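You operate a simulated robot arm through the tools that you are given. There is no shell and no other tool. Be economical: measure what you need, move in short steps, check, and stop when the job is done.

The job below is to be done with a simulated two-armed robot. You get a single attempt, and the scene is never put back.

TASK
Load the silver holder and pump the microscope down.
Fine: shut the drawer, lock its latch and wait till the screen says VACUUM.

It is judged by the outcome, as a careful person would: the job done as asked, and still so three seconds after it is handed in. It fails if anything else is knocked over, pushed out of place, dropped, spilled or broken.

THE ROBOT
Two 7-joint arms with two-finger parallel grippers on one trunk, on a base that drives. Base frame: it is fixed to the floor where the robot stands at the start and does not move with it; the origin is under the middle of the robot, x ahead of it, y to its left, z up; the surface under the hand at the start is at about z = 76. Lengths are in cm, angles in degrees, forces in N, time in s.
The left shoulder is at the start at [5, 16.8, 100.7], the right one opposite. With the tool pointing down near the work surface each hand reaches from about 22 to 66 cm from the robot's upright axis, wherever it stands, measured 20 degrees to its own side. Places, roughly: beam key [80, -80, 80]; blue stub [50, -150, 75]; drawer latch [30, 30, 90]; focus knob of the knob box [80, -60, 80]; green stub [50, -150, 75]; grey stub [50, -175, 75]; height knob [40, 10, 90]; hold key of the desk keyboard [80, -40, 80]; holder seat of the microscope drawer [50, 20, 80]; light knob of the knob box [80, -70, 80]; microscope drawer [40, 20, 80]; mode knob of the knob box [90, -70, 80]; orange key marked clear [90, -40, 80]; orange stub [50, -175, 75]; place knob of the knob box [90, -50, 80]; purple stub [50, -150, 75]. Payload 1.57 kg a hand.
The TCP of each hand is the grasp point between the finger pads, 3 cm short of the fingertips. In the tool frame z runs along the fingers and y along their closing line. The gripper opens to 8 cm. The fingers are 1.7 cm wide and 1.2 cm thick; the gripper's body (4 by 8.2 cm) begins 8 cm behind the TCP.
Orientation is told as [roll, pitch, yaw] about the base's x, y, z axes, in that order, counted from this pose: with the fingers straight down and closing along the base's y, the tool's x points along the base's -x, its y along +y and its z along -z.

THE INTERFACE
- The arms move only by the tool apply_moves. It takes "left_targets", "right_targets" or both (then of equal length, played together; a hand with none holds still); each is a list that holds one entry, the list of rows, each a list of 7 numbers: the shift along the base's x, y, z in m, then the turn, a rotation vector about the base's x, y, z in degrees, then the finger opening in m, from 0 to 0.08. In form: [[[x, y, z, wx, wy, wz, gripper], ...]]. A call has 1 to 10 rows; each row shifts and turns the commanded pose from where the row before left it. Rows are played at 5 a second. More than 5 cm and 8.6 degrees between two rows, or a gripper value outside its range, and nothing of the call is played. A pose out of reach is approached as far as the arm can. The call stops where the force on the tool passes 40 N (or 10 N more than at its start, if that is more) or the arm is blocked; 0.2 s more then pass. The fingers move at their own pace (about 4.5 cm/s each) and stop on an object; they squeeze with about 30 N. The grip force told is the motor's: it shows also when the fingers shut on nothing. Time passes only in rows, and 0.2 s behind the last, so rows that do not move let the fingers close. The reply holds the time, the measured pose of the TCP, the force on the tool along the base axes, the opening and the grip force, in the units named above and with some noise, with the torque about the TCP (base axes, N m) and any sound that the robot's microphone picked up.
- Cameras (640 x 400 px; columns grow to the right, rows downward): "scene" is now at [12.98, 3.3, 121.63]; the picture's right is [0.25, -0.97, 0.00], its down [-0.53, -0.14, -0.83] and it looks along [0.81, 0.21, -0.55] (base axes); focal length 214 px, centre (320, 200). "left" rides on the left gripper at [7.2, 0.7, -12.2] in its tool frame; the picture's right is [-0.09, 1.00, 0.00], its down [-0.84, -0.08, -0.54] and it looks along [-0.54, -0.05, 0.84] (tool axes); focal length 238 px, centre (320, 200). "right" rides on the right gripper at [7.2, -0.7, -12.2] in its tool frame; the picture's right is [0.09, 1.00, 0.00], its down [-0.84, 0.08, -0.54] and it looks along [-0.54, 0.05, 0.84] (tool axes); focal length 238 px, centre (320, 200).
- camera(camera): a new picture of that camera. The clock stands still meanwhile.
- raise_lower(by): slides the trunk up (or, below 0, down) by that many cm; the arms and the scene camera ride with it, the base frame stays. It gives what a move gives, with no picture.
- drive_base(legs): drives the robot by 1 to 6 legs, each [ahead, left, turn to the left] in cm, cm and degrees, along the robot's own axes; the way and the turn of a leg run together, so that a leg with both is an arc; at most 150 cm and 180 degrees a leg. The arms and the cameras ride along, it lands a little off, and it stops where it bumps. It gives what a move gives.
- turn_head(pan, tilt): turns the head with the scene camera to pan (to the left, within 80 degrees either way) and tilt (down, from -29 to 69), counted from straight ahead of the robot. It gives what a move gives.
- measure_at(camera, pixels): for up to 12 pixels [column, row] of the newest picture of that camera ("zoom" is the newest enlarged one), the place [x, y, z] in the base frame of the surface seen there, good to about 0.3 cm, but the place of the scene camera against the robot may be out by one fixed shift of up to 1.8 cm in any direction. The clock stands still meanwhile.
- close_up(camera, box): a new picture of the part [left, top, right, bottom] of that camera's present view, enlarged. The clock stands still meanwhile.
- hand_in(): hands the job in; it is judged then, once.

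Keep the steps short. Do not move on a guess: measure, check each grasp and each placing, and mend mistakes. In all there are 80 turns and 58 pictures (those below and enlarged ones count). Leave the grippers open and the arms clear of the work at the hand-in unless told otherwise, and finish with a single line.

The tools are called after ">>>" by a JSON object that holds its "method" and its "body". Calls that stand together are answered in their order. apply_moves: Moves the arms, as the interface text tells. Its arguments: {"type":"object","properties":{"left_targets":{"type":"array"},"right_targets":{"type":"array"}},"required":[]} The other tools are called the same way: raise_lower (by) slides the trunk up or down; drive_base (legs) drives the base; turn_head (pan, tilt) turns the head that bears the scene camera; camera (camera) takes a picture; measure_at (camera, pixels) gives the place of the surface under pixels of a picture; close_up (camera, box) takes an enlarged picture of a part of a camera's view; hand_in () hands the job in.

At the start:

```text
clock: 0.0
left_position: [34.81, 45.42, 100.01]
left_ee_rot: [0.0, 0.0, 0.1]
left_contact_force: [-0.4, -0.4, -0.5]
left_ft_torque: [0.01, -0.02, 0.02]
left_width: 7.99
left_grip_force: 0.0
right_position: [47.32, -2.33, 99.89]
right_ee_rot: [0.0, 0.0, 0.0]
right_contact_force: [-0.3, 0.4, -0.3]
right_ft_torque: [-0.01, 0.0, -0.03]
right_width: 7.98
right_grip_force: 0.0
trunk travel left (down, up): [-17.5, 26.8]
robot x, y, heading: [0.04, -0.09, 0.1]
head pan, tilt: [14.5, 33.4]
```

scene: 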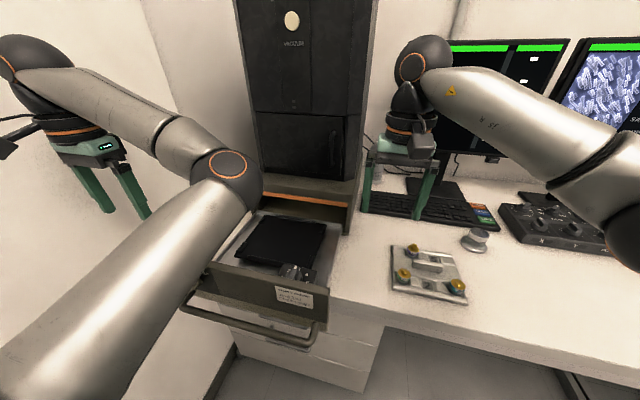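
right: 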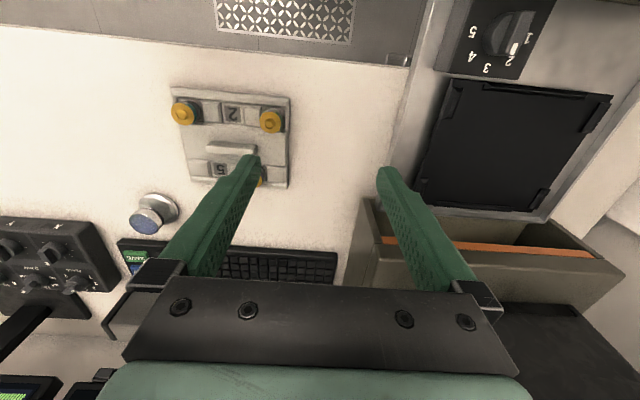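
left: 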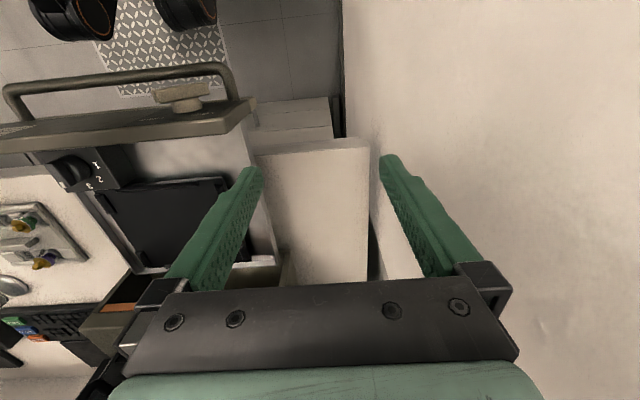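

I see the silver holder at scene pixel (428,270), the open drawer at (275,255), a knob at (297,270) and a label at (293,297). I'll look at these close up first.

>>> {"method": "close_up", "body": {"camera": "scene", "box": [180, 200, 340, 350]}}

>>> {"method": "close_up", "body": {"camera": "scene", "box": [370, 220, 500, 310]}}

>>> {"method": "close_up", "body": {"camera": "right", "box": [140, 0, 620, 240]}}

```text
2.67 times, centred on (260, 275) of scene
```

zoom: 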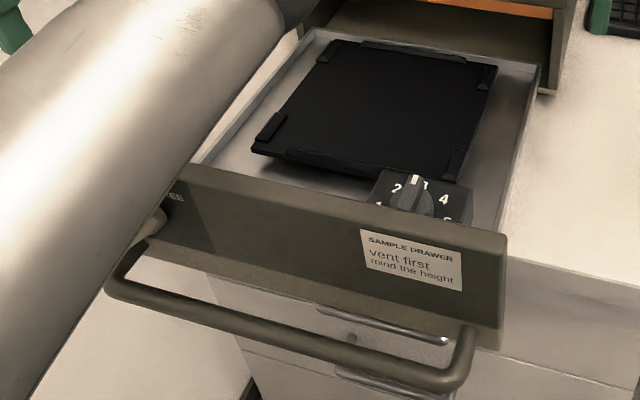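

```text
4.44 times, centred on (435, 265) of scene
```

zoom: 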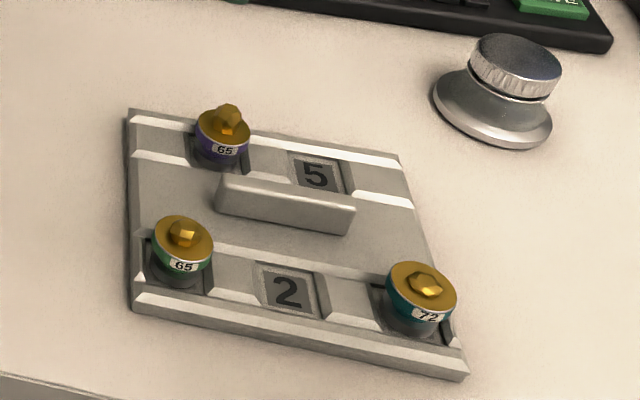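

```text
1.33 times, centred on (380, 120) of right
```

zoom: 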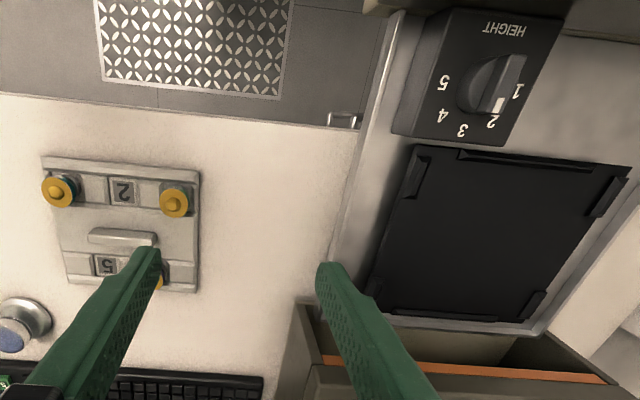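

The drawer says "Vent first, mind the height". The stubs carry the numbers 65, 65 and 72, and the holder shows 2 and 5. I'll look around for the screens and any notices.

>>> {"method": "turn_head", "body": {"pan": -25, "tilt": 20}}

>>> {"method": "camera", "body": {"camera": "scene"}}

>>> {"method": "turn_head", "body": {"pan": -75, "tilt": 20}}

>>> {"method": "camera", "body": {"camera": "scene"}}

>>> {"method": "turn_head", "body": {"pan": 25, "tilt": 0}}

>>> {"method": "camera", "body": {"camera": "scene"}}

```text
clock: 1.1
left_position: [34.89, 45.35, 99.98]
left_ee_rot: [0.0, 0.0, 0.0]
left_contact_force: [-0.7, -0.3, -0.1]
left_ft_torque: [0.0, 0.0, 0.01]
left_width: 8.01
left_grip_force: 0.0
right_position: [47.26, -2.38, 100.03]
right_ee_rot: [-0.1, 0.0, -0.1]
right_contact_force: [0.4, -0.3, 0.0]
right_ft_torque: [0.01, 0.03, -0.01]
right_width: 8.0
right_grip_force: 0.0
trunk travel left (down, up): [-17.5, 26.8]
robot x, y, heading: [-0.2, 0.17, -0.1]
head pan, tilt: [-25.0, 20.0]
```

```text
51 pictures are left
```

scene: 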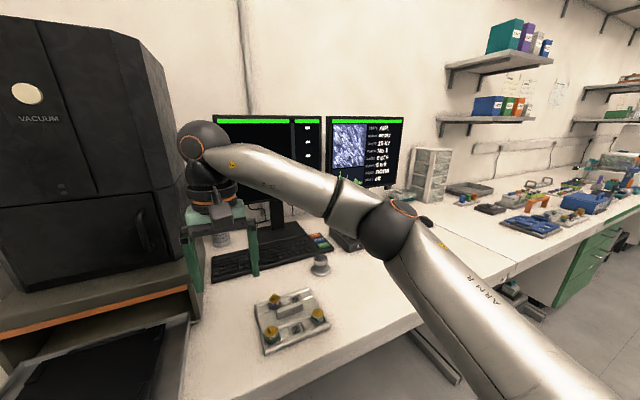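

```text
clock: 2.2
left_position: [34.96, 45.43, 100.05]
left_ee_rot: [0.0, 0.0, 0.0]
left_contact_force: [-0.8, 0.4, 0.0]
left_ft_torque: [-0.01, 0.01, 0.01]
left_width: 7.98
left_grip_force: 0.2
right_position: [47.46, -2.34, 100.05]
right_ee_rot: [-0.1, 0.0, 0.0]
right_contact_force: [0.2, -0.2, 0.7]
right_ft_torque: [0.03, 0.04, 0.01]
right_width: 8.0
right_grip_force: 0.0
trunk travel left (down, up): [-17.5, 26.8]
robot x, y, heading: [0.45, 0.09, -0.1]
head pan, tilt: [-75.0, 20.0]
```

```text
50 pictures are left
```

scene: 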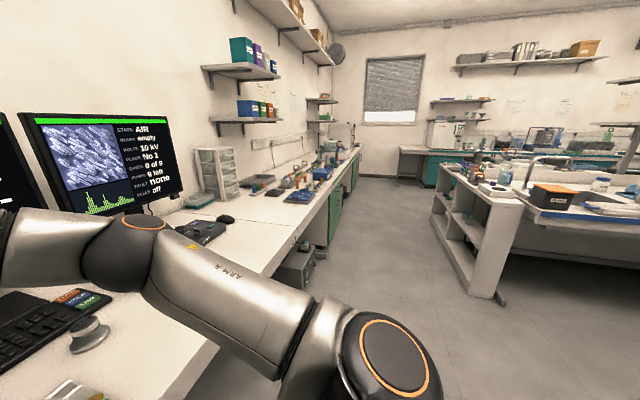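

```text
clock: 4.0
left_position: [34.83, 45.38, 99.98]
left_ee_rot: [0.0, 0.1, 0.1]
left_contact_force: [-0.2, 0.6, 1.2]
left_ft_torque: [-0.03, 0.0, -0.01]
left_width: 8.01
left_grip_force: 0.0
right_position: [47.3, -2.34, 100.05]
right_ee_rot: [0.0, 0.0, 0.0]
right_contact_force: [0.1, 0.4, -0.2]
right_ft_torque: [0.02, -0.03, 0.02]
right_width: 8.01
right_grip_force: 0.0
trunk travel left (down, up): [-17.5, 26.8]
robot x, y, heading: [0.08, -0.13, -0.1]
head pan, tilt: [25.0, 0.0]
```

```text
49 pictures are left
```

scene: 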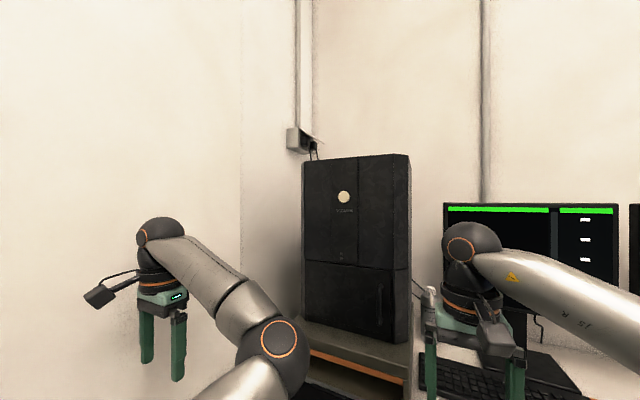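

The screen reads STATE AIR, holder empty. I'll read it close up, along with the bench and the wall papers to the right.

>>> {"method": "turn_head", "body": {"pan": -40, "tilt": 15}}

>>> {"method": "camera", "body": {"camera": "scene"}}

```text
clock: 5.4
left_position: [34.94, 45.3, 100.12]
left_ee_rot: [0.0, -0.1, 0.0]
left_contact_force: [0.7, -1.0, 0.1]
left_ft_torque: [0.0, -0.01, -0.03]
left_width: 7.99
left_grip_force: 0.0
right_position: [47.27, -2.33, 100.02]
right_ee_rot: [0.0, 0.1, 0.1]
right_contact_force: [-1.0, 0.0, -0.3]
right_ft_torque: [0.01, 0.0, 0.01]
right_width: 8.0
right_grip_force: 0.0
trunk travel left (down, up): [-17.5, 26.8]
robot x, y, heading: [0.28, -0.14, 0.0]
head pan, tilt: [-40.0, 15.0]
```

```text
48 pictures are left
```

scene: 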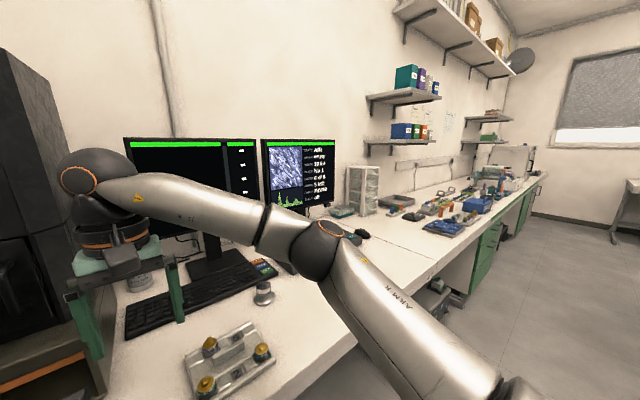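

>>> {"method": "close_up", "body": {"camera": "scene", "box": [260, 130, 345, 215]}}

>>> {"method": "close_up", "body": {"camera": "scene", "box": [340, 100, 500, 250]}}

>>> {"method": "close_up", "body": {"camera": "scene", "box": [115, 130, 265, 220]}}

```text
4.71 times, centred on (302, 172) of scene
```

zoom: 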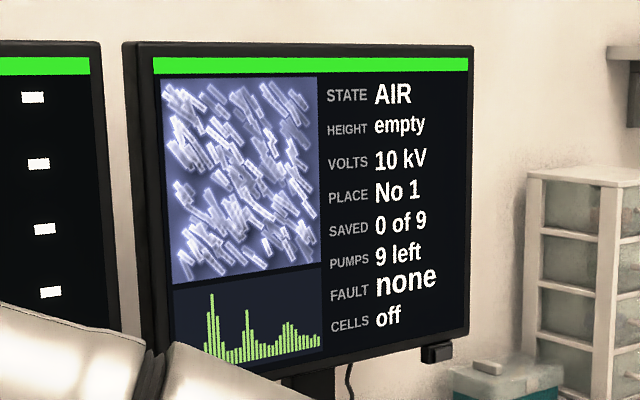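

```text
2.67 times, centred on (420, 175) of scene
```

zoom: 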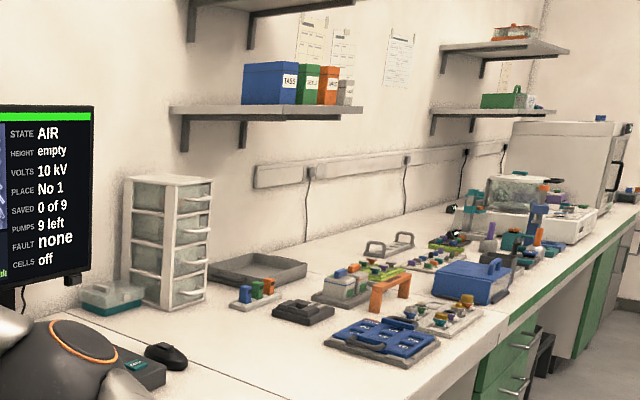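

```text
4.27 times, centred on (190, 175) of scene
```

zoom: 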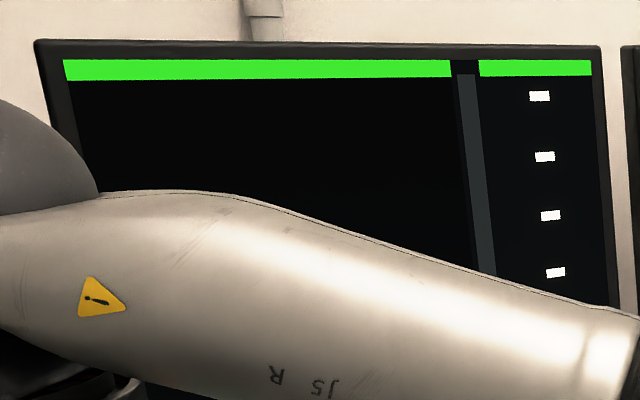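

The screen says the drawer is vented (AIR), height "empty", with 9 pumps left. Now I'll measure the holder and the seat in the right-hand picture, which isn't subject to the scene camera's shift.

>>> {"method": "measure_at", "body": {"camera": "right", "pixels": [[172, 88], [291, 98], [288, 187], [212, 147], [232, 148], [252, 152], [183, 113], [271, 121], [231, 113], [222, 168], [150, 212], [240, 135]]}}

>>> {"method": "measure_at", "body": {"camera": "right", "pixels": [[456, 82], [611, 97], [543, 214], [418, 202], [515, 150], [425, 185], [592, 115], [505, 40], [519, 47], [550, 200], [630, 180], [420, 110]]}}

>>> {"method": "turn_head", "body": {"pan": 14.5, "tilt": 42}}

>>> {"method": "camera", "body": {"camera": "scene"}}

```text
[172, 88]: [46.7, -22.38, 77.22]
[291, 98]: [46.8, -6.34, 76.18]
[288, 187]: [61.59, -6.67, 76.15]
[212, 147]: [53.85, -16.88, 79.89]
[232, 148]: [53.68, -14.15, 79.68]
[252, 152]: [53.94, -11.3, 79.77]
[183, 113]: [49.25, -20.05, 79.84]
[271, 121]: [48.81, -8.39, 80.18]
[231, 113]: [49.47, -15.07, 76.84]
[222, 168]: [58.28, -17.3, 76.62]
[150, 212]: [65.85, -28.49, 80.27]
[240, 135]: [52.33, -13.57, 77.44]
```

```text
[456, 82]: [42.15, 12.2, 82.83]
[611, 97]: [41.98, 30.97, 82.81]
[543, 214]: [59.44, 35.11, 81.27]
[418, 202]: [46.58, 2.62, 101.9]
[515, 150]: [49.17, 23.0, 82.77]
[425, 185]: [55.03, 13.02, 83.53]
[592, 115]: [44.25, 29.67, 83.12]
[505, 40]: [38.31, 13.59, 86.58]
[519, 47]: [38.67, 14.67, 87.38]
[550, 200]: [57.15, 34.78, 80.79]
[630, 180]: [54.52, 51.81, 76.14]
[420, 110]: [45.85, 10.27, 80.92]
```

```text
clock: 6.6
left_position: [34.87, 45.34, 100.04]
left_ee_rot: [0.0, 0.1, 0.0]
left_contact_force: [0.3, 0.5, 0.4]
left_ft_torque: [0.02, 0.0, -0.01]
left_width: 7.99
left_grip_force: 0.1
right_position: [47.48, -2.33, 100.0]
right_ee_rot: [0.0, 0.0, -0.1]
right_contact_force: [-0.8, -1.3, -0.7]
right_ft_torque: [-0.02, -0.03, 0.0]
right_width: 7.98
right_grip_force: 0.1
trunk travel left (down, up): [-17.5, 26.8]
robot x, y, heading: [-0.03, -0.42, 0.1]
head pan, tilt: [14.5, 42.0]
```

```text
44 pictures are left
```

scene: 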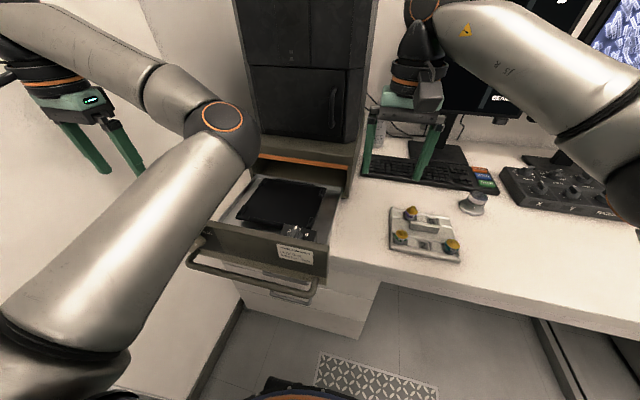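

The holder covers about x 46.7–61.6, y −22.4 to −6.4. Its grip bar runs along y at (53.8, −14.1), top z 79.8. I'll bring the right hand above the bar and turn it 90° so the fingers close across it (along x), staying high.

>>> {"method": "apply_moves", "body": {"right_targets": [[[0.006, -0.012, 0, 0, 0, 8.5, 0.08], [0.006, -0.012, 0, 0, 0, 8.5, 0.08], [0.006, -0.012, 0, 0, 0, 8.5, 0.08], [0.006, -0.012, 0, 0, 0, 8.5, 0.08], [0.006, -0.012, 0, 0, 0, 8.5, 0.08], [0.006, -0.012, 0, 0, 0, 8.5, 0.08], [0.006, -0.012, 0, 0, 0, 8.5, 0.08], [0.006, -0.012, 0, 0, 0, 8.5, 0.08], [0.006, -0.012, 0, 0, 0, 8.5, 0.08], [0.006, -0.012, 0, 0, 0, 8.5, 0.08]]]}}

>>> {"method": "apply_moves", "body": {"right_targets": [[[0.0035, 0.002, -0.02, 0, 0, 5, 0.08], [0, 0, -0.02, 0, 0, 0, 0.08], [0, 0, 0, 0, 0, 0, 0.08]]]}}

>>> {"method": "camera", "body": {"camera": "right"}}

```text
clock: 8.8
left_position: [34.8, 45.35, 100.12]
left_ee_rot: [0.0, 0.0, 0.0]
left_contact_force: [0.3, -0.4, 0.2]
left_ft_torque: [0.01, 0.0, -0.01]
left_width: 7.99
left_grip_force: 0.1
right_position: [33.29, -8.02, 95.93]
right_ee_rot: [-0.1, 0.0, 85.0]
right_contact_force: [-0.3, -1.1, 0.1]
right_ft_torque: [0.0, 0.0, 0.01]
right_width: 7.99
right_grip_force: 0.1
right hand out of reach, approached as far as the arm can: row 6, 7, 8, 9, 10
trunk travel left (down, up): [-17.5, 26.8]
robot x, y, heading: [-0.1, -0.28, 0.0]
head pan, tilt: [14.5, 42.0]
```

```text
clock: 9.6
left_position: [34.88, 45.24, 100.05]
left_ee_rot: [0.1, 0.0, 0.0]
left_contact_force: [-0.1, -0.8, 0.7]
left_ft_torque: [0.03, 0.04, 0.0]
left_width: 8.01
left_grip_force: 0.0
right_position: [31.46, -7.1, 91.86]
right_ee_rot: [0.0, 0.0, 90.0]
right_contact_force: [0.5, 0.5, -0.8]
right_ft_torque: [0.0, -0.01, -0.03]
right_width: 7.97
right_grip_force: 0.0
right hand out of reach, approached as far as the arm can: row 1
trunk travel left (down, up): [-17.5, 26.8]
robot x, y, heading: [0.26, -0.21, -0.1]
head pan, tilt: [14.5, 42.0]
```

```text
43 pictures are left
```

right: 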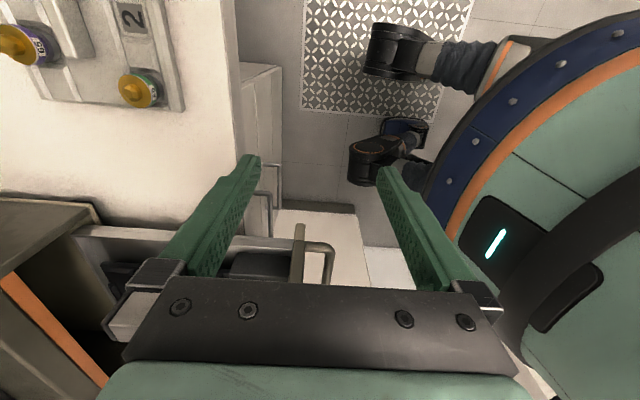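

A yaw of +90° leaves the right arm cramped and out of reach. I'll go up and turn to −90° instead.

>>> {"method": "apply_moves", "body": {"right_targets": [[[0.01, -0.005, 0.02, 0, 0, -8.5, 0.08], [0.01, -0.005, 0.02, 0, 0, -8.5, 0.08], [0.01, 0, 0.02, 0, 0, -8.5, 0.08], [0.01, 0, 0.02, 0, 0, -8.5, 0.08], [0.02, 0, 0, 0, 0, -8.5, 0.08], [0.02, 0, 0, 0, 0, -8.5, 0.08], [0.02, 0, 0, 0, 0, -8.5, 0.08], [0.02, 0, 0, 0, 0, -8.5, 0.08], [0.01, 0, 0, 0, 0, -8.5, 0.08], [0, 0, 0, 0, 0, -8.5, 0.08]]]}}

>>> {"method": "apply_moves", "body": {"right_targets": [[[0, -0.005, 0, 0, 0, -8.5, 0.08], [0, -0.005, 0, 0, 0, -8.5, 0.08], [0, -0.005, 0, 0, 0, -8.5, 0.08], [0, -0.005, 0, 0, 0, -8.5, 0.08], [0, -0.005, 0, 0, 0, -8.5, 0.08], [0, 0, 0, 0, 0, -8.5, 0.08], [0, 0, 0, 0, 0, -8.5, 0.08], [0, 0, 0, 0, 0, -8.5, 0.08], [0, 0, 0, 0, 0, -8.5, 0.08], [0, 0, 0, 0, 0, -8.5, 0.08]]]}}

```text
clock: 11.8
left_position: [34.82, 45.4, 100.0]
left_ee_rot: [0.0, 0.0, 0.0]
left_contact_force: [-0.1, 0.0, -0.4]
left_ft_torque: [0.0, -0.01, -0.01]
left_width: 8.02
left_grip_force: 0.0
right_position: [44.69, -8.13, 99.95]
right_ee_rot: [0.1, 0.0, 4.7]
right_contact_force: [0.3, -0.7, 0.5]
right_ft_torque: [-0.03, 0.01, -0.01]
right_width: 8.0
right_grip_force: 0.0
trunk travel left (down, up): [-17.5, 26.8]
robot x, y, heading: [-0.22, 0.01, -0.0]
head pan, tilt: [14.5, 42.0]
```

```text
clock: 14.0
left_position: [34.92, 45.37, 100.13]
left_ee_rot: [0.0, 0.0, 0.0]
left_contact_force: [-0.7, 0.3, -0.2]
left_ft_torque: [0.04, -0.01, -0.02]
left_width: 8.01
left_grip_force: 0.0
right_position: [44.62, -10.61, 100.05]
right_ee_rot: [0.0, 0.1, -80.2]
right_contact_force: [0.5, -0.5, -0.3]
right_ft_torque: [-0.01, 0.04, -0.01]
right_width: 8.0
right_grip_force: 0.0
trunk travel left (down, up): [-17.5, 26.8]
robot x, y, heading: [-0.12, 0.23, 0.1]
head pan, tilt: [14.5, 42.0]
```

The −90° turn works. Next I'll finish the turn, centre above the bar and check with the right camera.

>>> {"method": "apply_moves", "body": {"right_targets": [[[0.03, -0.015, 0, 0, 0, -5, 0.08], [0.03, -0.01, 0, 0, 0, -4.8, 0.08], [0.032, -0.01, -0.03, 0, 0, 0, 0.08], [0, 0, -0.03, 0, 0, 0, 0.08], [0, 0, 0, 0, 0, 0, 0.08]]]}}

>>> {"method": "camera", "body": {"camera": "right"}}

>>> {"method": "camera", "body": {"camera": "scene"}}

```text
clock: 15.2
left_position: [34.86, 45.33, 99.92]
left_ee_rot: [0.0, 0.0, 0.0]
left_contact_force: [0.4, 0.3, -0.7]
left_ft_torque: [-0.01, 0.01, 0.0]
left_width: 8.0
left_grip_force: 0.1
right_position: [53.8, -14.33, 93.92]
right_ee_rot: [0.1, 0.1, -89.8]
right_contact_force: [0.8, -0.2, -0.7]
right_ft_torque: [0.02, -0.02, 0.01]
right_width: 8.01
right_grip_force: 0.0
trunk travel left (down, up): [-17.5, 26.8]
robot x, y, heading: [-0.04, 0.22, -0.2]
head pan, tilt: [14.5, 42.0]
```

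```text
42 pictures are left
```

right: 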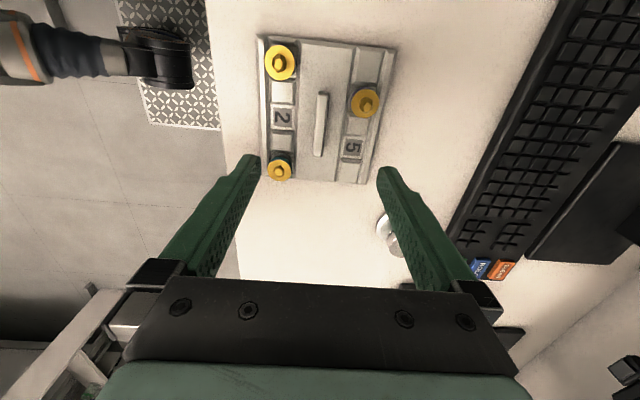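

```text
41 pictures are left
```

scene: 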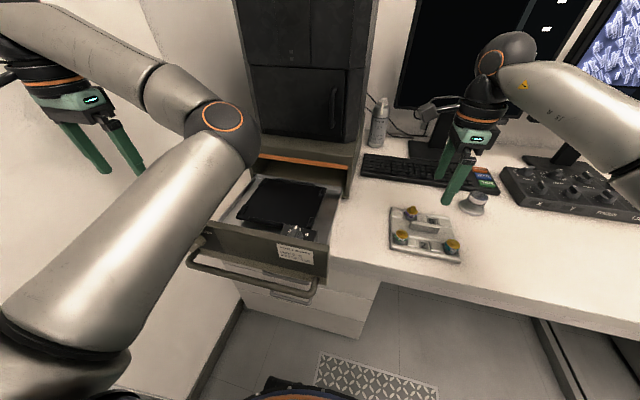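

The holder lies straight below. The bar runs from pixel (323,95) to (318,155), so I'll measure it and the seat once more.

>>> {"method": "measure_at", "body": {"camera": "right", "pixels": [[324, 97], [319, 152], [321, 125], [317, 125], [326, 125], [303, 125], [340, 125], [281, 62], [280, 169], [366, 102], [262, 38], [396, 50]]}}

>>> {"method": "close_up", "body": {"camera": "scene", "box": [190, 160, 350, 300]}}

```text
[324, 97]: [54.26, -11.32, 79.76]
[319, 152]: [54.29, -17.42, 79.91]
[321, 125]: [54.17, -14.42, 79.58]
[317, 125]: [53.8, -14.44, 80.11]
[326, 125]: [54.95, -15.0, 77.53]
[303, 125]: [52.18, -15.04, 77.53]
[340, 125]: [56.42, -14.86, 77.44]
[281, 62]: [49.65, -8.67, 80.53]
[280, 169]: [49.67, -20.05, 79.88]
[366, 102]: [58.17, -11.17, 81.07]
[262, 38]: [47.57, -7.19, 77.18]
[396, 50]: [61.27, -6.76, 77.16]
```

```text
2.86 times, centred on (270, 230) of scene
```

zoom: 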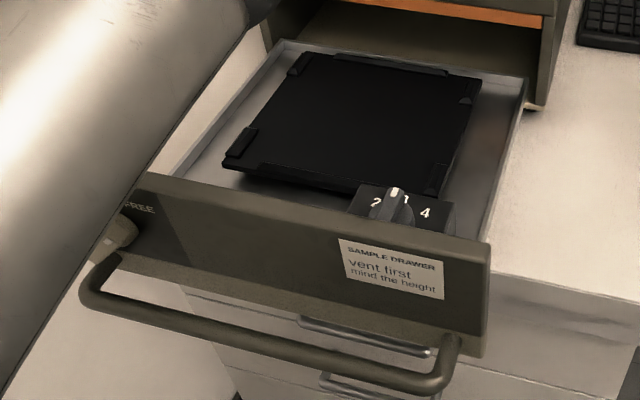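

Now I'll measure the seat's outline in the enlarged picture, to compare its size with the holder's.

>>> {"method": "measure_at", "body": {"camera": "zoom", "pixels": [[345, 120], [300, 62], [244, 142], [225, 164], [360, 188], [300, 176], [420, 66], [474, 90], [437, 180], [435, 160], [250, 152], [400, 75]]}}

>>> {"method": "measure_at", "body": {"camera": "scene", "pixels": [[428, 225], [412, 210], [401, 236], [452, 244]]}}

```text
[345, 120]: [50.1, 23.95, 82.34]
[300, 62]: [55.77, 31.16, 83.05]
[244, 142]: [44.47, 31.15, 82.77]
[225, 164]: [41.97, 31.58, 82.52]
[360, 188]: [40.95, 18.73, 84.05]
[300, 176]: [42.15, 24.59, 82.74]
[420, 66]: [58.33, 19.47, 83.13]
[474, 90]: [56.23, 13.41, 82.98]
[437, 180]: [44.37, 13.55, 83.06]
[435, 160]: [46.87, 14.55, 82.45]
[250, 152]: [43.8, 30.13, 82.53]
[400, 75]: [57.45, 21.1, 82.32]
```

```text
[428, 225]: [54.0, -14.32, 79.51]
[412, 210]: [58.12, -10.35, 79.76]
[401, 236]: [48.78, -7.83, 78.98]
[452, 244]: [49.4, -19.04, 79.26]
```

The seat's inside is about 15 × 16.5 cm, which fits the holder in its present orientation. Its centre is near (50.2, 22.3). The left arm hangs over part of the drawer, so I'll measure how high it is before carrying anything there.

>>> {"method": "measure_at", "body": {"camera": "scene", "pixels": [[222, 116], [240, 150], [205, 195], [170, 110], [130, 210], [80, 260], [120, 160], [60, 150], [500, 55], [480, 100], [340, 100], [130, 30]]}}

```text
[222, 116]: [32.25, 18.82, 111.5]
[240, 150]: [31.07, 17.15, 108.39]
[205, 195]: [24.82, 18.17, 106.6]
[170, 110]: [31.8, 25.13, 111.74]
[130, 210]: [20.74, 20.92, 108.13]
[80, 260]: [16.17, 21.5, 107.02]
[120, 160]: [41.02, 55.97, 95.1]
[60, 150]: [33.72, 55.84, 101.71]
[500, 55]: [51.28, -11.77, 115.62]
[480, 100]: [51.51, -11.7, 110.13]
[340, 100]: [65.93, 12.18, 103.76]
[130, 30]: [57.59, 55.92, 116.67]
```

The left elbow sits at about (32, 19, 110), in front of the drawer. I'll draw the left hand back to make room, then look.

>>> {"method": "apply_moves", "body": {"left_targets": [[[-0.02, 0, 0.01, 0, 0, 0, 0.08], [-0.02, 0, 0.01, 0, 0, 0, 0.08], [-0.02, 0, 0.01, 0, 0, 0, 0.08], [-0.02, 0, 0.01, 0, 0, 0, 0.08], [-0.02, 0, 0.01, 0, 0, 0, 0.08], [0, 0, 0, 0, 0, 0, 0.08]]]}}

>>> {"method": "camera", "body": {"camera": "scene"}}

```text
clock: 16.6
left_position: [24.82, 45.19, 105.18]
left_ee_rot: [0.1, 0.1, 0.1]
left_contact_force: [0.3, -0.3, 0.2]
left_ft_torque: [-0.01, -0.02, -0.02]
left_width: 8.01
left_grip_force: 0.0
right_position: [53.96, -14.29, 93.86]
right_ee_rot: [-0.1, 0.0, -89.9]
right_contact_force: [-0.3, -0.1, 0.4]
right_ft_torque: [-0.03, -0.01, 0.0]
right_width: 8.02
right_grip_force: 0.1
trunk travel left (down, up): [-17.5, 26.8]
robot x, y, heading: [0.02, 0.02, -0.1]
head pan, tilt: [14.5, 42.0]
```

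```text
39 pictures are left
```

scene: 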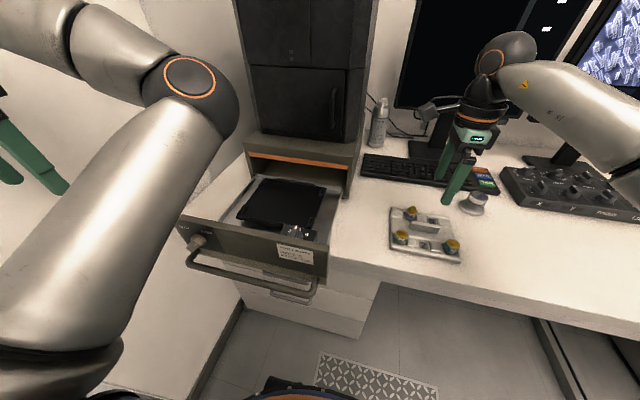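

The drawer is now clear. I'll try the empty right hand over the seat at a safe height to check the reach and see the seat from above.

>>> {"method": "apply_moves", "body": {"right_targets": [[[0, 0, 0.04, 0, 0, 0, 0.08], [-0.005, 0.04, 0.02, 0, 0, 0, 0.08], [-0.005, 0.04, 0, 0, 0, 0, 0.08], [-0.005, 0.04, 0, 0, 0, 0, 0.08], [-0.005, 0.04, 0, 0, 0, 0, 0.08], [-0.005, 0.04, 0, 0, 0, 0, 0.08], [-0.005, 0.04, 0, 0, 0, 0, 0.08], [-0.005, 0.04, 0, 0, 0, 0, 0.08], [-0.003, 0.04, 0, 0, 0, 0, 0.08], [0, 0.045, 0, 0, 0, 0, 0.08]]]}}

>>> {"method": "camera", "body": {"camera": "right"}}

```text
clock: 18.8
left_position: [24.84, 45.32, 104.94]
left_ee_rot: [0.0, -0.1, 0.0]
left_contact_force: [-0.7, -0.5, 0.2]
left_ft_torque: [0.01, 0.0, -0.03]
left_width: 8.03
left_grip_force: 0.0
right_position: [47.46, 10.58, 98.58]
right_ee_rot: [-0.1, 0.0, -89.8]
right_contact_force: [0.3, 0.3, -0.9]
right_ft_torque: [0.0, 0.03, 0.02]
right_width: 8.0
right_grip_force: 0.1
right hand out of reach, approached as far as the arm can: row 6, 7, 8, 9, 10
trunk travel left (down, up): [-17.5, 26.8]
robot x, y, heading: [-0.06, -0.13, 0.1]
head pan, tilt: [14.5, 42.0]
```

```text
38 pictures are left
```

right: 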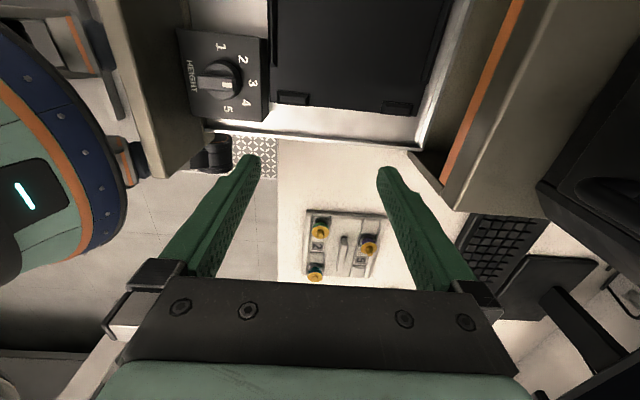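

The reach at this angle ends near y = 10.6. From here the height knob's white tick points at 3. I'll shift the base left so both holder and seat are in reach. Before that, the right hand goes back and the left hand comes inward, since the wall is at y ≈ 56.

>>> {"method": "apply_moves", "body": {"right_targets": [[[0.01, -0.04, 0, 0, 0, 0, 0.08], [0.01, -0.04, 0, 0, 0, 0, 0.08], [0.01, -0.04, 0, 0, 0, 0, 0.08], [0.01, -0.04, 0, 0, 0, 0, 0.08], [0.01, -0.04, 0, 0, 0, 0, 0.08], [0.01, -0.04, 0, 0, 0, 0, 0.08]]], "left_targets": [[[0, -0.03, 0, 0, 0, 0, 0.08], [0, -0.03, 0, 0, 0, 0, 0.08], [0, -0.03, 0, 0, 0, 0, 0.08], [0, -0.03, 0, 0, 0, 0, 0.08], [0, -0.03, 0, 0, 0, 0, 0.08], [0, -0.01, 0, 0, 0, 0, 0.08]]]}}

>>> {"method": "camera", "body": {"camera": "scene"}}

```text
clock: 20.2
left_position: [22.03, 36.72, 104.0]
left_ee_rot: [0.0, -0.1, 0.1]
left_contact_force: [-0.3, -0.4, -0.8]
left_ft_torque: [-0.04, -0.01, -0.04]
left_width: 8.0
left_grip_force: 0.1
left hand out of reach, approached as far as the arm can: row 3, 4, 5, 6
right_position: [53.07, -13.24, 98.53]
right_ee_rot: [0.0, -0.1, -89.9]
right_contact_force: [-0.2, -0.4, -0.1]
right_ft_torque: [0.02, -0.03, -0.03]
right_width: 8.02
right_grip_force: 0.0
trunk travel left (down, up): [-17.5, 26.8]
robot x, y, heading: [0.19, -0.07, 0.2]
head pan, tilt: [14.5, 42.0]
```

```text
37 pictures are left
```

scene: 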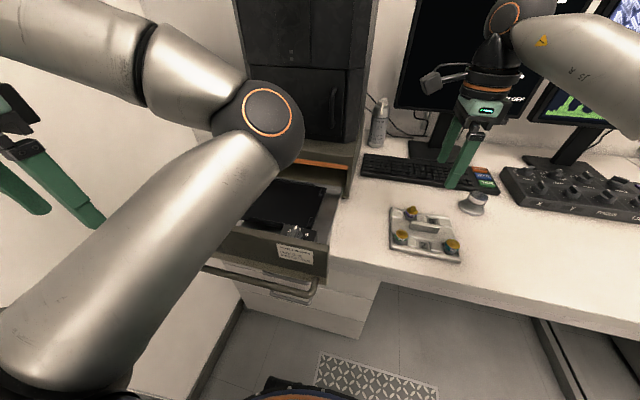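

Drawing in the left arm swings its elbow over the drawer, so that isn't the way. The mirror image works better: use the left arm at yaw +90°, with the base about 9 cm further right. I'll tuck the right arm back to its side and put the left hand out again.

>>> {"method": "apply_moves", "body": {"right_targets": [[[-0.025, -0.03, 0.008, 0, 0, 8.5, 0.08], [-0.025, -0.03, 0.008, 0, 0, 8.5, 0.08], [-0.025, -0.03, 0.008, 0, 0, 8.5, 0.08], [-0.025, -0.03, 0.008, 0, 0, 8.5, 0.08], [-0.025, -0.03, 0.008, 0, 0, 8.5, 0.08], [-0.025, -0.03, 0.008, 0, 0, 8.5, 0.08], [-0.025, -0.03, 0.008, 0, 0, 8.5, 0.08], [-0.025, -0.03, 0.008, 0, 0, 8.5, 0.08], [-0.025, -0.03, 0, 0, 0, 8.5, 0.08], [-0.025, -0.03, 0, 0, 0, 8.5, 0.08]]], "left_targets": [[[0.01, 0.02, 0, 0, 0, 0, 0.08], [0.01, 0.02, 0, 0, 0, 0, 0.08], [0.01, 0.02, 0, 0, 0, 0, 0.08], [0.01, 0.02, 0, 0, 0, 0, 0.08], [0, 0, 0, 0, 0, 0, 0.08], [0, 0, 0, 0, 0, 0, 0.08], [0, 0, 0, 0, 0, 0, 0.08], [0, 0, 0, 0, 0, 0, 0.08], [0, 0, 0, 0, 0, 0, 0.08], [0, 0, 0, 0, 0, 0, 0.08]]]}}

>>> {"method": "drive_base", "body": {"legs": [[0, -9, 0]]}}

>>> {"method": "camera", "body": {"camera": "scene"}}

```text
clock: 22.4
left_position: [26.38, 44.86, 104.14]
left_ee_rot: [-0.1, 0.0, 0.0]
left_contact_force: [0.1, -0.9, -0.2]
left_ft_torque: [0.0, 0.0, -0.02]
left_width: 7.99
left_grip_force: 0.0
right_position: [32.42, -41.68, 103.74]
right_ee_rot: [0.0, 0.0, -4.7]
right_contact_force: [-0.1, -0.3, -0.2]
right_ft_torque: [-0.02, 0.03, 0.0]
right_width: 7.99
right_grip_force: 0.0
right hand out of reach, approached as far as the arm can: row 9, 10
trunk travel left (down, up): [-17.5, 26.8]
robot x, y, heading: [0.24, -0.07, 0.0]
head pan, tilt: [14.5, 42.0]
```

```text
clock: 23.8
left_position: [26.45, 36.04, 104.02]
left_ee_rot: [0.0, 0.1, 0.0]
left_contact_force: [-0.3, -0.4, -0.3]
left_ft_torque: [0.01, 0.0, 0.0]
left_width: 8.01
left_grip_force: 0.1
right_position: [32.44, -50.54, 103.63]
right_ee_rot: [0.0, 0.1, -4.8]
right_contact_force: [-0.6, -1.1, 0.1]
right_ft_torque: [-0.02, 0.0, 0.03]
right_width: 8.0
right_grip_force: 0.0
trunk travel left (down, up): [-17.5, 26.8]
robot x, y, heading: [-0.19, -9.33, -0.4]
head pan, tilt: [14.5, 42.0]
```

```text
36 pictures are left
```

scene: 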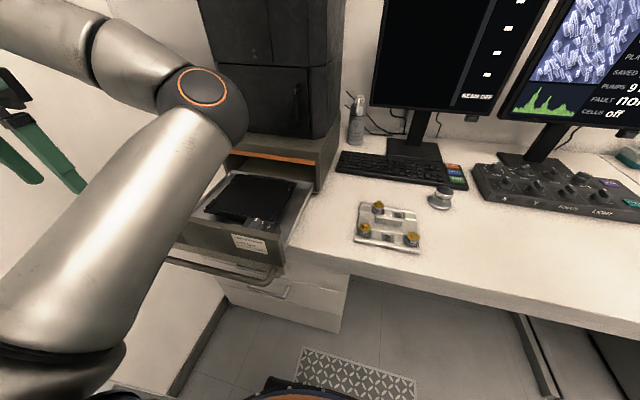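

Now the left hand goes forward above the seat, turning to yaw +90° and staying high.

>>> {"method": "apply_moves", "body": {"left_targets": [[[0.022, -0.014, 0, 0, 0, 8.5, 0.08], [0.022, -0.014, 0, 0, 0, 8.5, 0.08], [0.022, -0.014, 0, 0, 0, 8.5, 0.08], [0.022, -0.014, 0, 0, 0, 8.5, 0.08], [0.022, -0.014, 0, 0, 0, 8.5, 0.08], [0.022, -0.014, 0, 0, 0, 8.5, 0.08], [0.022, -0.014, 0, 0, 0, 8.5, 0.08], [0.022, -0.014, 0, 0, 0, 8.5, 0.08], [0.022, -0.014, 0, 0, 0, 8.5, 0.08], [0.022, -0.014, 0, 0, 0, 8.5, 0.08]]]}}

>>> {"method": "apply_moves", "body": {"left_targets": [[[0, 0, -0.01, 0, 0, 5, 0.08], [0, 0, 0, 0, 0, 0, 0.08]]]}}

>>> {"method": "camera", "body": {"camera": "left"}}

>>> {"method": "camera", "body": {"camera": "scene"}}

```text
clock: 26.0
left_position: [33.08, 30.53, 99.06]
left_ee_rot: [-0.1, -0.1, 84.9]
left_contact_force: [-0.3, -0.1, -0.3]
left_ft_torque: [0.0, -0.02, 0.01]
left_width: 8.0
left_grip_force: 0.0
left hand out of reach, approached as far as the arm can: row 6, 8, 9, 10
right_position: [32.38, -50.47, 103.75]
right_ee_rot: [0.0, 0.0, -4.9]
right_contact_force: [-0.5, 0.3, 0.0]
right_ft_torque: [-0.03, -0.01, 0.02]
right_width: 7.99
right_grip_force: 0.0
trunk travel left (down, up): [-17.5, 26.8]
robot x, y, heading: [0.31, -8.79, -0.2]
head pan, tilt: [14.5, 42.0]
```

```text
clock: 26.6
left_position: [31.25, 31.06, 97.75]
left_ee_rot: [-0.1, 0.1, 89.9]
left_contact_force: [0.6, -0.2, 0.1]
left_ft_torque: [0.01, 0.0, 0.0]
left_width: 8.02
left_grip_force: 0.0
left hand out of reach, approached as far as the arm can: row 1
right_position: [32.32, -50.31, 103.68]
right_ee_rot: [0.0, 0.0, -4.9]
right_contact_force: [-0.2, 0.1, 0.4]
right_ft_torque: [-0.02, -0.01, 0.02]
right_width: 8.03
right_grip_force: 0.0
trunk travel left (down, up): [-17.5, 26.8]
robot x, y, heading: [-0.39, -9.08, 0.2]
head pan, tilt: [14.5, 42.0]
```

```text
35 pictures are left
```

left: 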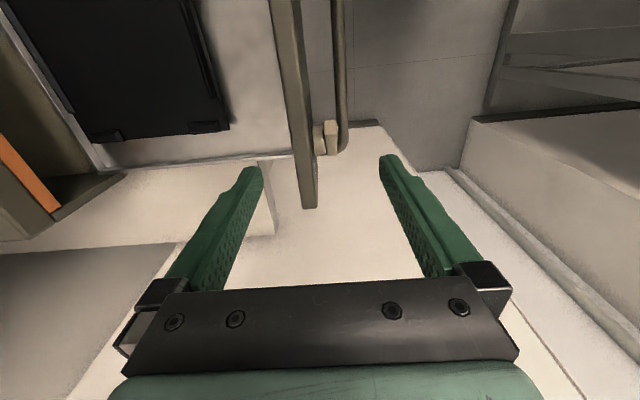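

```text
34 pictures are left
```

scene: 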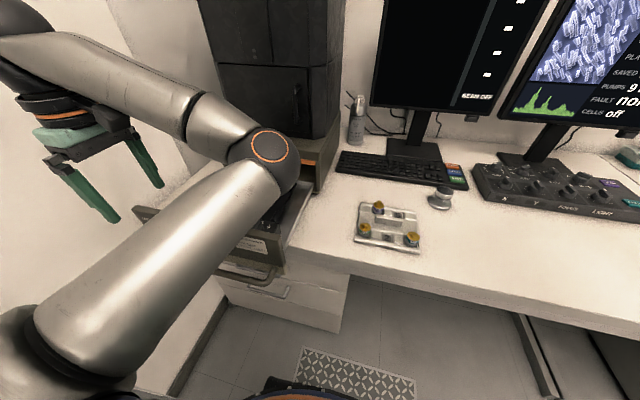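

With the left arm's elbow on the inside, its comfortable turn is −90°, not +90°. I'll turn it that way and then see whether it reaches over the seat. If it does, I can pick the holder after driving right, carry it by driving back, and set it down.

>>> {"method": "apply_moves", "body": {"left_targets": [[[0, 0.005, 0.01, 0, 0, -8.5, 0.08], [0, 0.005, 0.01, 0, 0, -8.5, 0.08], [0, 0.005, 0.01, 0, 0, -8.5, 0.08], [0, 0.005, 0.01, 0, 0, -8.5, 0.08], [0, 0.005, 0.01, 0, 0, -8.5, 0.08], [0, 0.005, 0, 0, 0, -8.5, 0.08], [0, 0.005, 0, 0, 0, -8.5, 0.08], [0, 0.005, 0, 0, 0, -8.5, 0.08], [0, 0, 0, 0, 0, -8.5, 0.08], [0, 0, 0, 0, 0, -8.5, 0.08]]]}}

>>> {"method": "apply_moves", "body": {"left_targets": [[[0, 0, 0, 0, 0, -8.5, 0.08], [0, 0, 0, 0, 0, -8.5, 0.08], [0, 0, 0, 0, 0, -8.5, 0.08], [0, 0, 0, 0, 0, -8.5, 0.08], [0.01, 0, 0, 0, 0, -8.5, 0.08], [0.01, 0, 0, 0, 0, -8.5, 0.08], [0.01, 0, 0, 0, 0, -8.5, 0.08], [0.01, -0.005, 0, 0, 0, -8.5, 0.08], [0.01, -0.005, 0, 0, 0, -8.5, 0.08], [0.01, -0.01, 0, 0, 0, -8.5, 0.08]]]}}

>>> {"method": "apply_moves", "body": {"left_targets": [[[0.02, -0.01, 0, 0, 0, -5, 0.08], [0.02, -0.02, 0, 0, 0, -4.8, 0.08], [0.02, -0.02, 0, 0, 0, 0, 0.08], [0.02, -0.02, 0, 0, 0, 0, 0.08], [0.02, -0.02, 0, 0, 0, 0, 0.08], [0.02, -0.01, 0, 0, 0, 0, 0.08]]]}}

>>> {"method": "camera", "body": {"camera": "scene"}}

```text
clock: 28.8
left_position: [31.3, 35.14, 102.84]
left_ee_rot: [-0.1, 0.0, 4.9]
left_contact_force: [0.2, -0.2, 0.5]
left_ft_torque: [-0.01, 0.02, 0.01]
left_width: 7.98
left_grip_force: 0.1
right_position: [32.4, -50.48, 103.76]
right_ee_rot: [0.1, 0.0, -5.0]
right_contact_force: [-0.1, 0.5, -0.6]
right_ft_torque: [0.02, -0.01, -0.08]
right_width: 8.01
right_grip_force: 0.2
trunk travel left (down, up): [-17.5, 26.8]
robot x, y, heading: [-0.02, -8.98, 0.1]
head pan, tilt: [14.5, 42.0]
```

```text
clock: 31.0
left_position: [37.31, 33.06, 102.84]
left_ee_rot: [0.0, 0.0, -80.2]
left_contact_force: [0.2, -0.6, -0.7]
left_ft_torque: [0.02, -0.02, 0.0]
left_width: 8.0
left_grip_force: 0.1
right_position: [32.42, -50.47, 103.64]
right_ee_rot: [0.0, 0.0, -4.9]
right_contact_force: [-0.2, -0.1, 0.3]
right_ft_torque: [-0.01, -0.01, 0.02]
right_width: 7.98
right_grip_force: 0.0
trunk travel left (down, up): [-17.5, 26.8]
robot x, y, heading: [0.1, -8.35, -0.1]
head pan, tilt: [14.5, 42.0]
```

```text
clock: 32.4
left_position: [49.2, 23.12, 102.57]
left_ee_rot: [0.0, 0.0, -89.9]
left_contact_force: [0.2, -0.6, -0.5]
left_ft_torque: [-0.02, 0.0, -0.03]
left_width: 8.01
left_grip_force: 0.0
right_position: [32.4, -50.51, 103.65]
right_ee_rot: [0.1, 0.0, -4.9]
right_contact_force: [-0.7, 0.7, 0.4]
right_ft_torque: [0.01, -0.01, 0.03]
right_width: 8.0
right_grip_force: 0.1
trunk travel left (down, up): [-17.5, 26.8]
robot x, y, heading: [0.14, -8.72, -0.2]
head pan, tilt: [14.5, 42.0]
```

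```text
33 pictures are left
```

scene: 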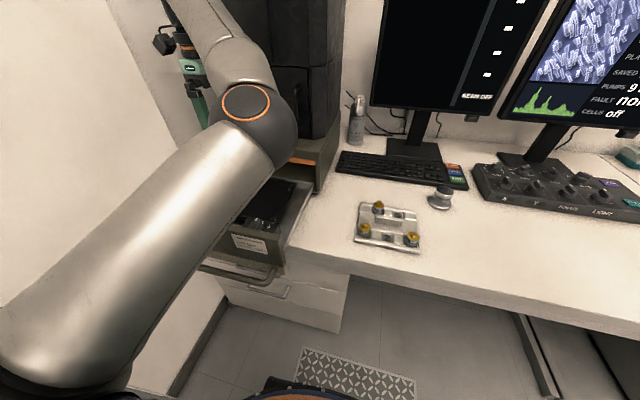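

The left hand reaches over the seat at yaw −90° without trouble. A look down with the left camera will let me measure the seat exactly.

>>> {"method": "camera", "body": {"camera": "left"}}

```text
32 pictures are left
```

left: 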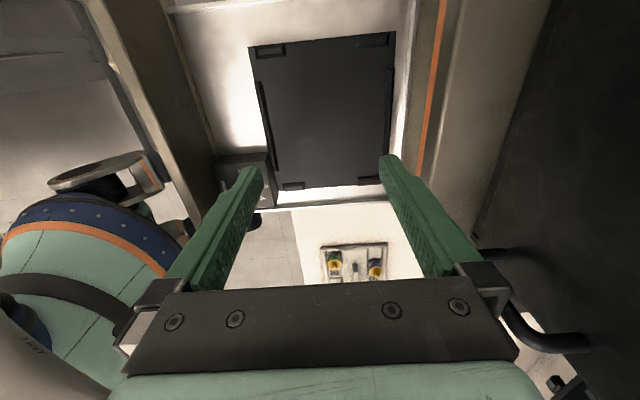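

>>> {"method": "measure_at", "body": {"camera": "left", "pixels": [[266, 120], [271, 120], [390, 110], [386, 110], [270, 49], [270, 58], [376, 40], [376, 48], [293, 187], [293, 181], [328, 110], [374, 180]]}}

>>> {"method": "close_up", "body": {"camera": "left", "box": [210, 0, 450, 220]}}

```text
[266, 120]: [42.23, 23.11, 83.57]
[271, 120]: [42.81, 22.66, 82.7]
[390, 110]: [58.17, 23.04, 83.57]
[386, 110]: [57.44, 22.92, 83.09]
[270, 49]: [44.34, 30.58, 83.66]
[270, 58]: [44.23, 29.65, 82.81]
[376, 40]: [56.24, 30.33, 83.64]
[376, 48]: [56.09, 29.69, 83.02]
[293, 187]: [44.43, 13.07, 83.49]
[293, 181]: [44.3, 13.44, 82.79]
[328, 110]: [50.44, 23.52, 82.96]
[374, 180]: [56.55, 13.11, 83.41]
```

```text
1.82 times, centred on (330, 110) of left
```

zoom: 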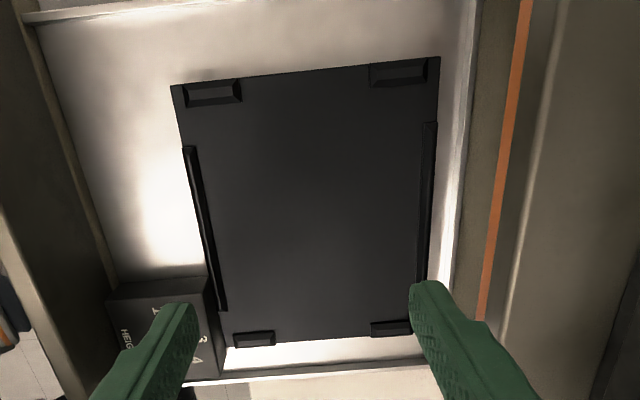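

The seat's centre is about (50.2, 21.75) and its floor z ≈ 82.8. The grip bar is at the holder's centre. Now I'll drive 36 cm right with both hands high, so the left hand comes over the holder.

>>> {"method": "drive_base", "body": {"legs": [[0, -36, 0]]}}

>>> {"method": "camera", "body": {"camera": "left"}}

```text
clock: 36.1
left_position: [49.07, -12.49, 102.5]
left_ee_rot: [0.0, 0.0, -89.7]
left_contact_force: [-0.5, -0.1, 0.1]
left_ft_torque: [-0.01, 0.0, 0.0]
left_width: 7.98
left_grip_force: 0.0
right_position: [32.58, -86.17, 103.69]
right_ee_rot: [0.1, 0.0, -4.7]
right_contact_force: [0.3, -0.2, -0.9]
right_ft_torque: [0.01, -0.02, -0.02]
right_width: 8.01
right_grip_force: 0.0
trunk travel left (down, up): [-17.5, 26.8]
robot x, y, heading: [0.26, -44.63, 0.1]
head pan, tilt: [14.5, 42.0]
```

```text
30 pictures are left
```

left: 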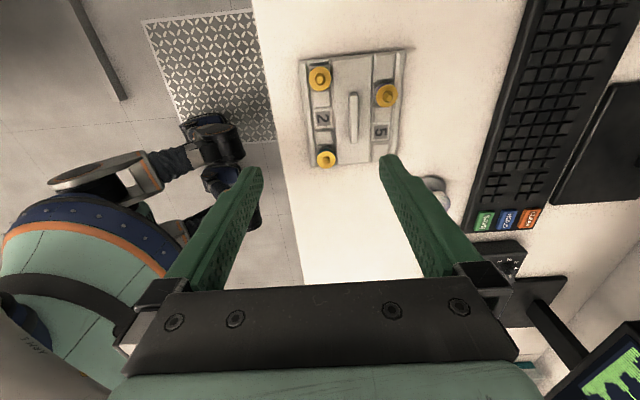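

>>> {"method": "measure_at", "body": {"camera": "left", "pixels": [[353, 96], [354, 140], [353, 118], [302, 62], [405, 50], [396, 158], [310, 167], [320, 78], [326, 158], [386, 95]]}}

```text
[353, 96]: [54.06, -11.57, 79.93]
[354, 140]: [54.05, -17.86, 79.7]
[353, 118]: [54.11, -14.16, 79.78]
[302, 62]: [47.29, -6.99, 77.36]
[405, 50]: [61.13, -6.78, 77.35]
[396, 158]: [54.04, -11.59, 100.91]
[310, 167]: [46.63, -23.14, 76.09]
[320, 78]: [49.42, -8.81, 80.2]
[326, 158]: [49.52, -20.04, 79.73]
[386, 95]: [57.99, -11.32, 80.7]
```

The bar's centre is (54.1, −14.5). Next I'll align above it and go down to z ≈ 90, then look.

>>> {"method": "apply_moves", "body": {"left_targets": [[[0.025, -0.01, -0.01, 0, 0, -0.3, 0.08], [0.025, -0.01, -0.03, 0, 0, 0, 0.08], [0, 0, -0.04, 0, 0, 0, 0.08], [0, 0, -0.045, 0, 0, 0, 0.08], [0, 0, 0, 0, 0, 0, 0.08]]]}}

>>> {"method": "camera", "body": {"camera": "left"}}

```text
clock: 37.3
left_position: [54.07, -14.61, 89.84]
left_ee_rot: [0.0, -0.1, -90.0]
left_contact_force: [-0.4, 0.1, 0.6]
left_ft_torque: [0.02, -0.02, -0.03]
left_width: 8.02
left_grip_force: 0.1
right_position: [32.57, -86.28, 103.69]
right_ee_rot: [0.1, 0.0, -4.7]
right_contact_force: [0.7, 0.0, 0.1]
right_ft_torque: [0.05, -0.02, -0.01]
right_width: 7.99
right_grip_force: 0.1
trunk travel left (down, up): [-17.5, 26.8]
robot x, y, heading: [0.03, -44.3, -0.1]
head pan, tilt: [14.5, 42.0]
```

```text
29 pictures are left
```

left: 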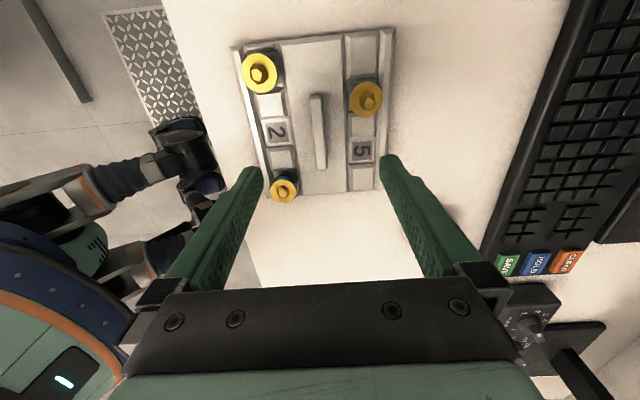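

Aligned. I'll narrow the fingers to 5 cm to keep clear of the stubs, descend to z ≈ 80.9 and close on the bar.

>>> {"method": "apply_moves", "body": {"left_targets": [[[0, 0, -0.03, 0, 0, 0, 0.05], [0, 0, -0.03, 0, 0, 0, 0.05], [0, 0, -0.02, 0, 0, 0, 0.05], [0, 0.001, -0.009, 0, 0, 0, 0.05], [0, 0, 0, 0, 0, 0, 0.05], [0, 0, 0, 0, 0, 0, 0.0], [0, 0, 0, 0, 0, 0, 0.0], [0, 0, 0, 0, 0, 0, 0.0], [0, 0, 0, 0, 0, 0, 0.0], [0, 0, 0, 0, 0, 0, 0.0]]]}}

```text
clock: 39.5
left_position: [54.15, -14.51, 81.01]
left_ee_rot: [0.0, 0.0, -90.0]
left_contact_force: [-1.5, -0.1, 0.5]
left_ft_torque: [-0.01, 0.02, -0.02]
left_width: 1.15
left_grip_force: 29.1
right_position: [32.47, -86.34, 103.55]
right_ee_rot: [0.1, 0.1, -4.7]
right_contact_force: [-0.6, -0.1, -1.0]
right_ft_torque: [-0.02, 0.02, -0.01]
right_width: 8.02
right_grip_force: 0.0
trunk travel left (down, up): [-17.5, 26.8]
robot x, y, heading: [-0.27, -44.65, 0.1]
head pan, tilt: [14.5, 42.0]
```

The grip is firm on the bar: width 1.15 cm, 29 N. I'll lift gently and check.

>>> {"method": "apply_moves", "body": {"left_targets": [[[0, 0, 0.01, 0, 0, 0, 0], [0, 0, 0.02, 0, 0, 0, 0], [0, 0, 0.03, 0, 0, 0, 0], [0, 0, 0.03, 0, 0, 0, 0], [0, 0, 0.03, 0, 0, 0, 0], [0, 0, 0.03, 0, 0, 0, 0], [0, 0, 0, 0, 0, 0, 0]]]}}

>>> {"method": "camera", "body": {"camera": "left"}}

```text
clock: 41.1
left_position: [54.0, -14.57, 96.05]
left_ee_rot: [0.1, -0.1, -90.0]
left_contact_force: [-0.3, 0.0, -0.3]
left_ft_torque: [0.02, -0.03, 0.01]
left_width: 0.02
left_grip_force: 21.4
right_position: [32.57, -86.26, 103.68]
right_ee_rot: [0.1, 0.0, -4.7]
right_contact_force: [-0.1, 0.4, -0.8]
right_ft_torque: [0.01, -0.02, 0.0]
right_width: 8.0
right_grip_force: 0.1
trunk travel left (down, up): [-17.5, 26.8]
robot x, y, heading: [0.05, -44.42, -0.0]
head pan, tilt: [14.5, 42.0]
```

```text
28 pictures are left
```

left: 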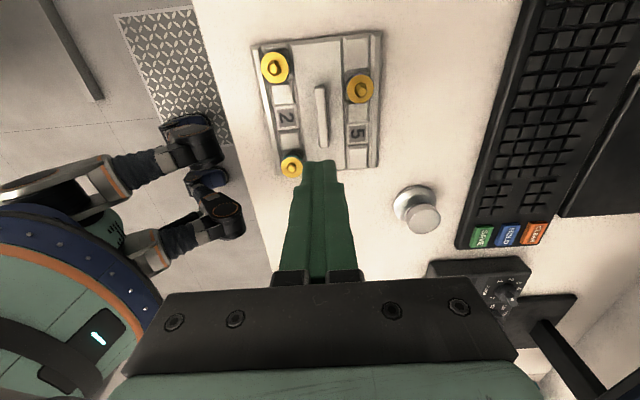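

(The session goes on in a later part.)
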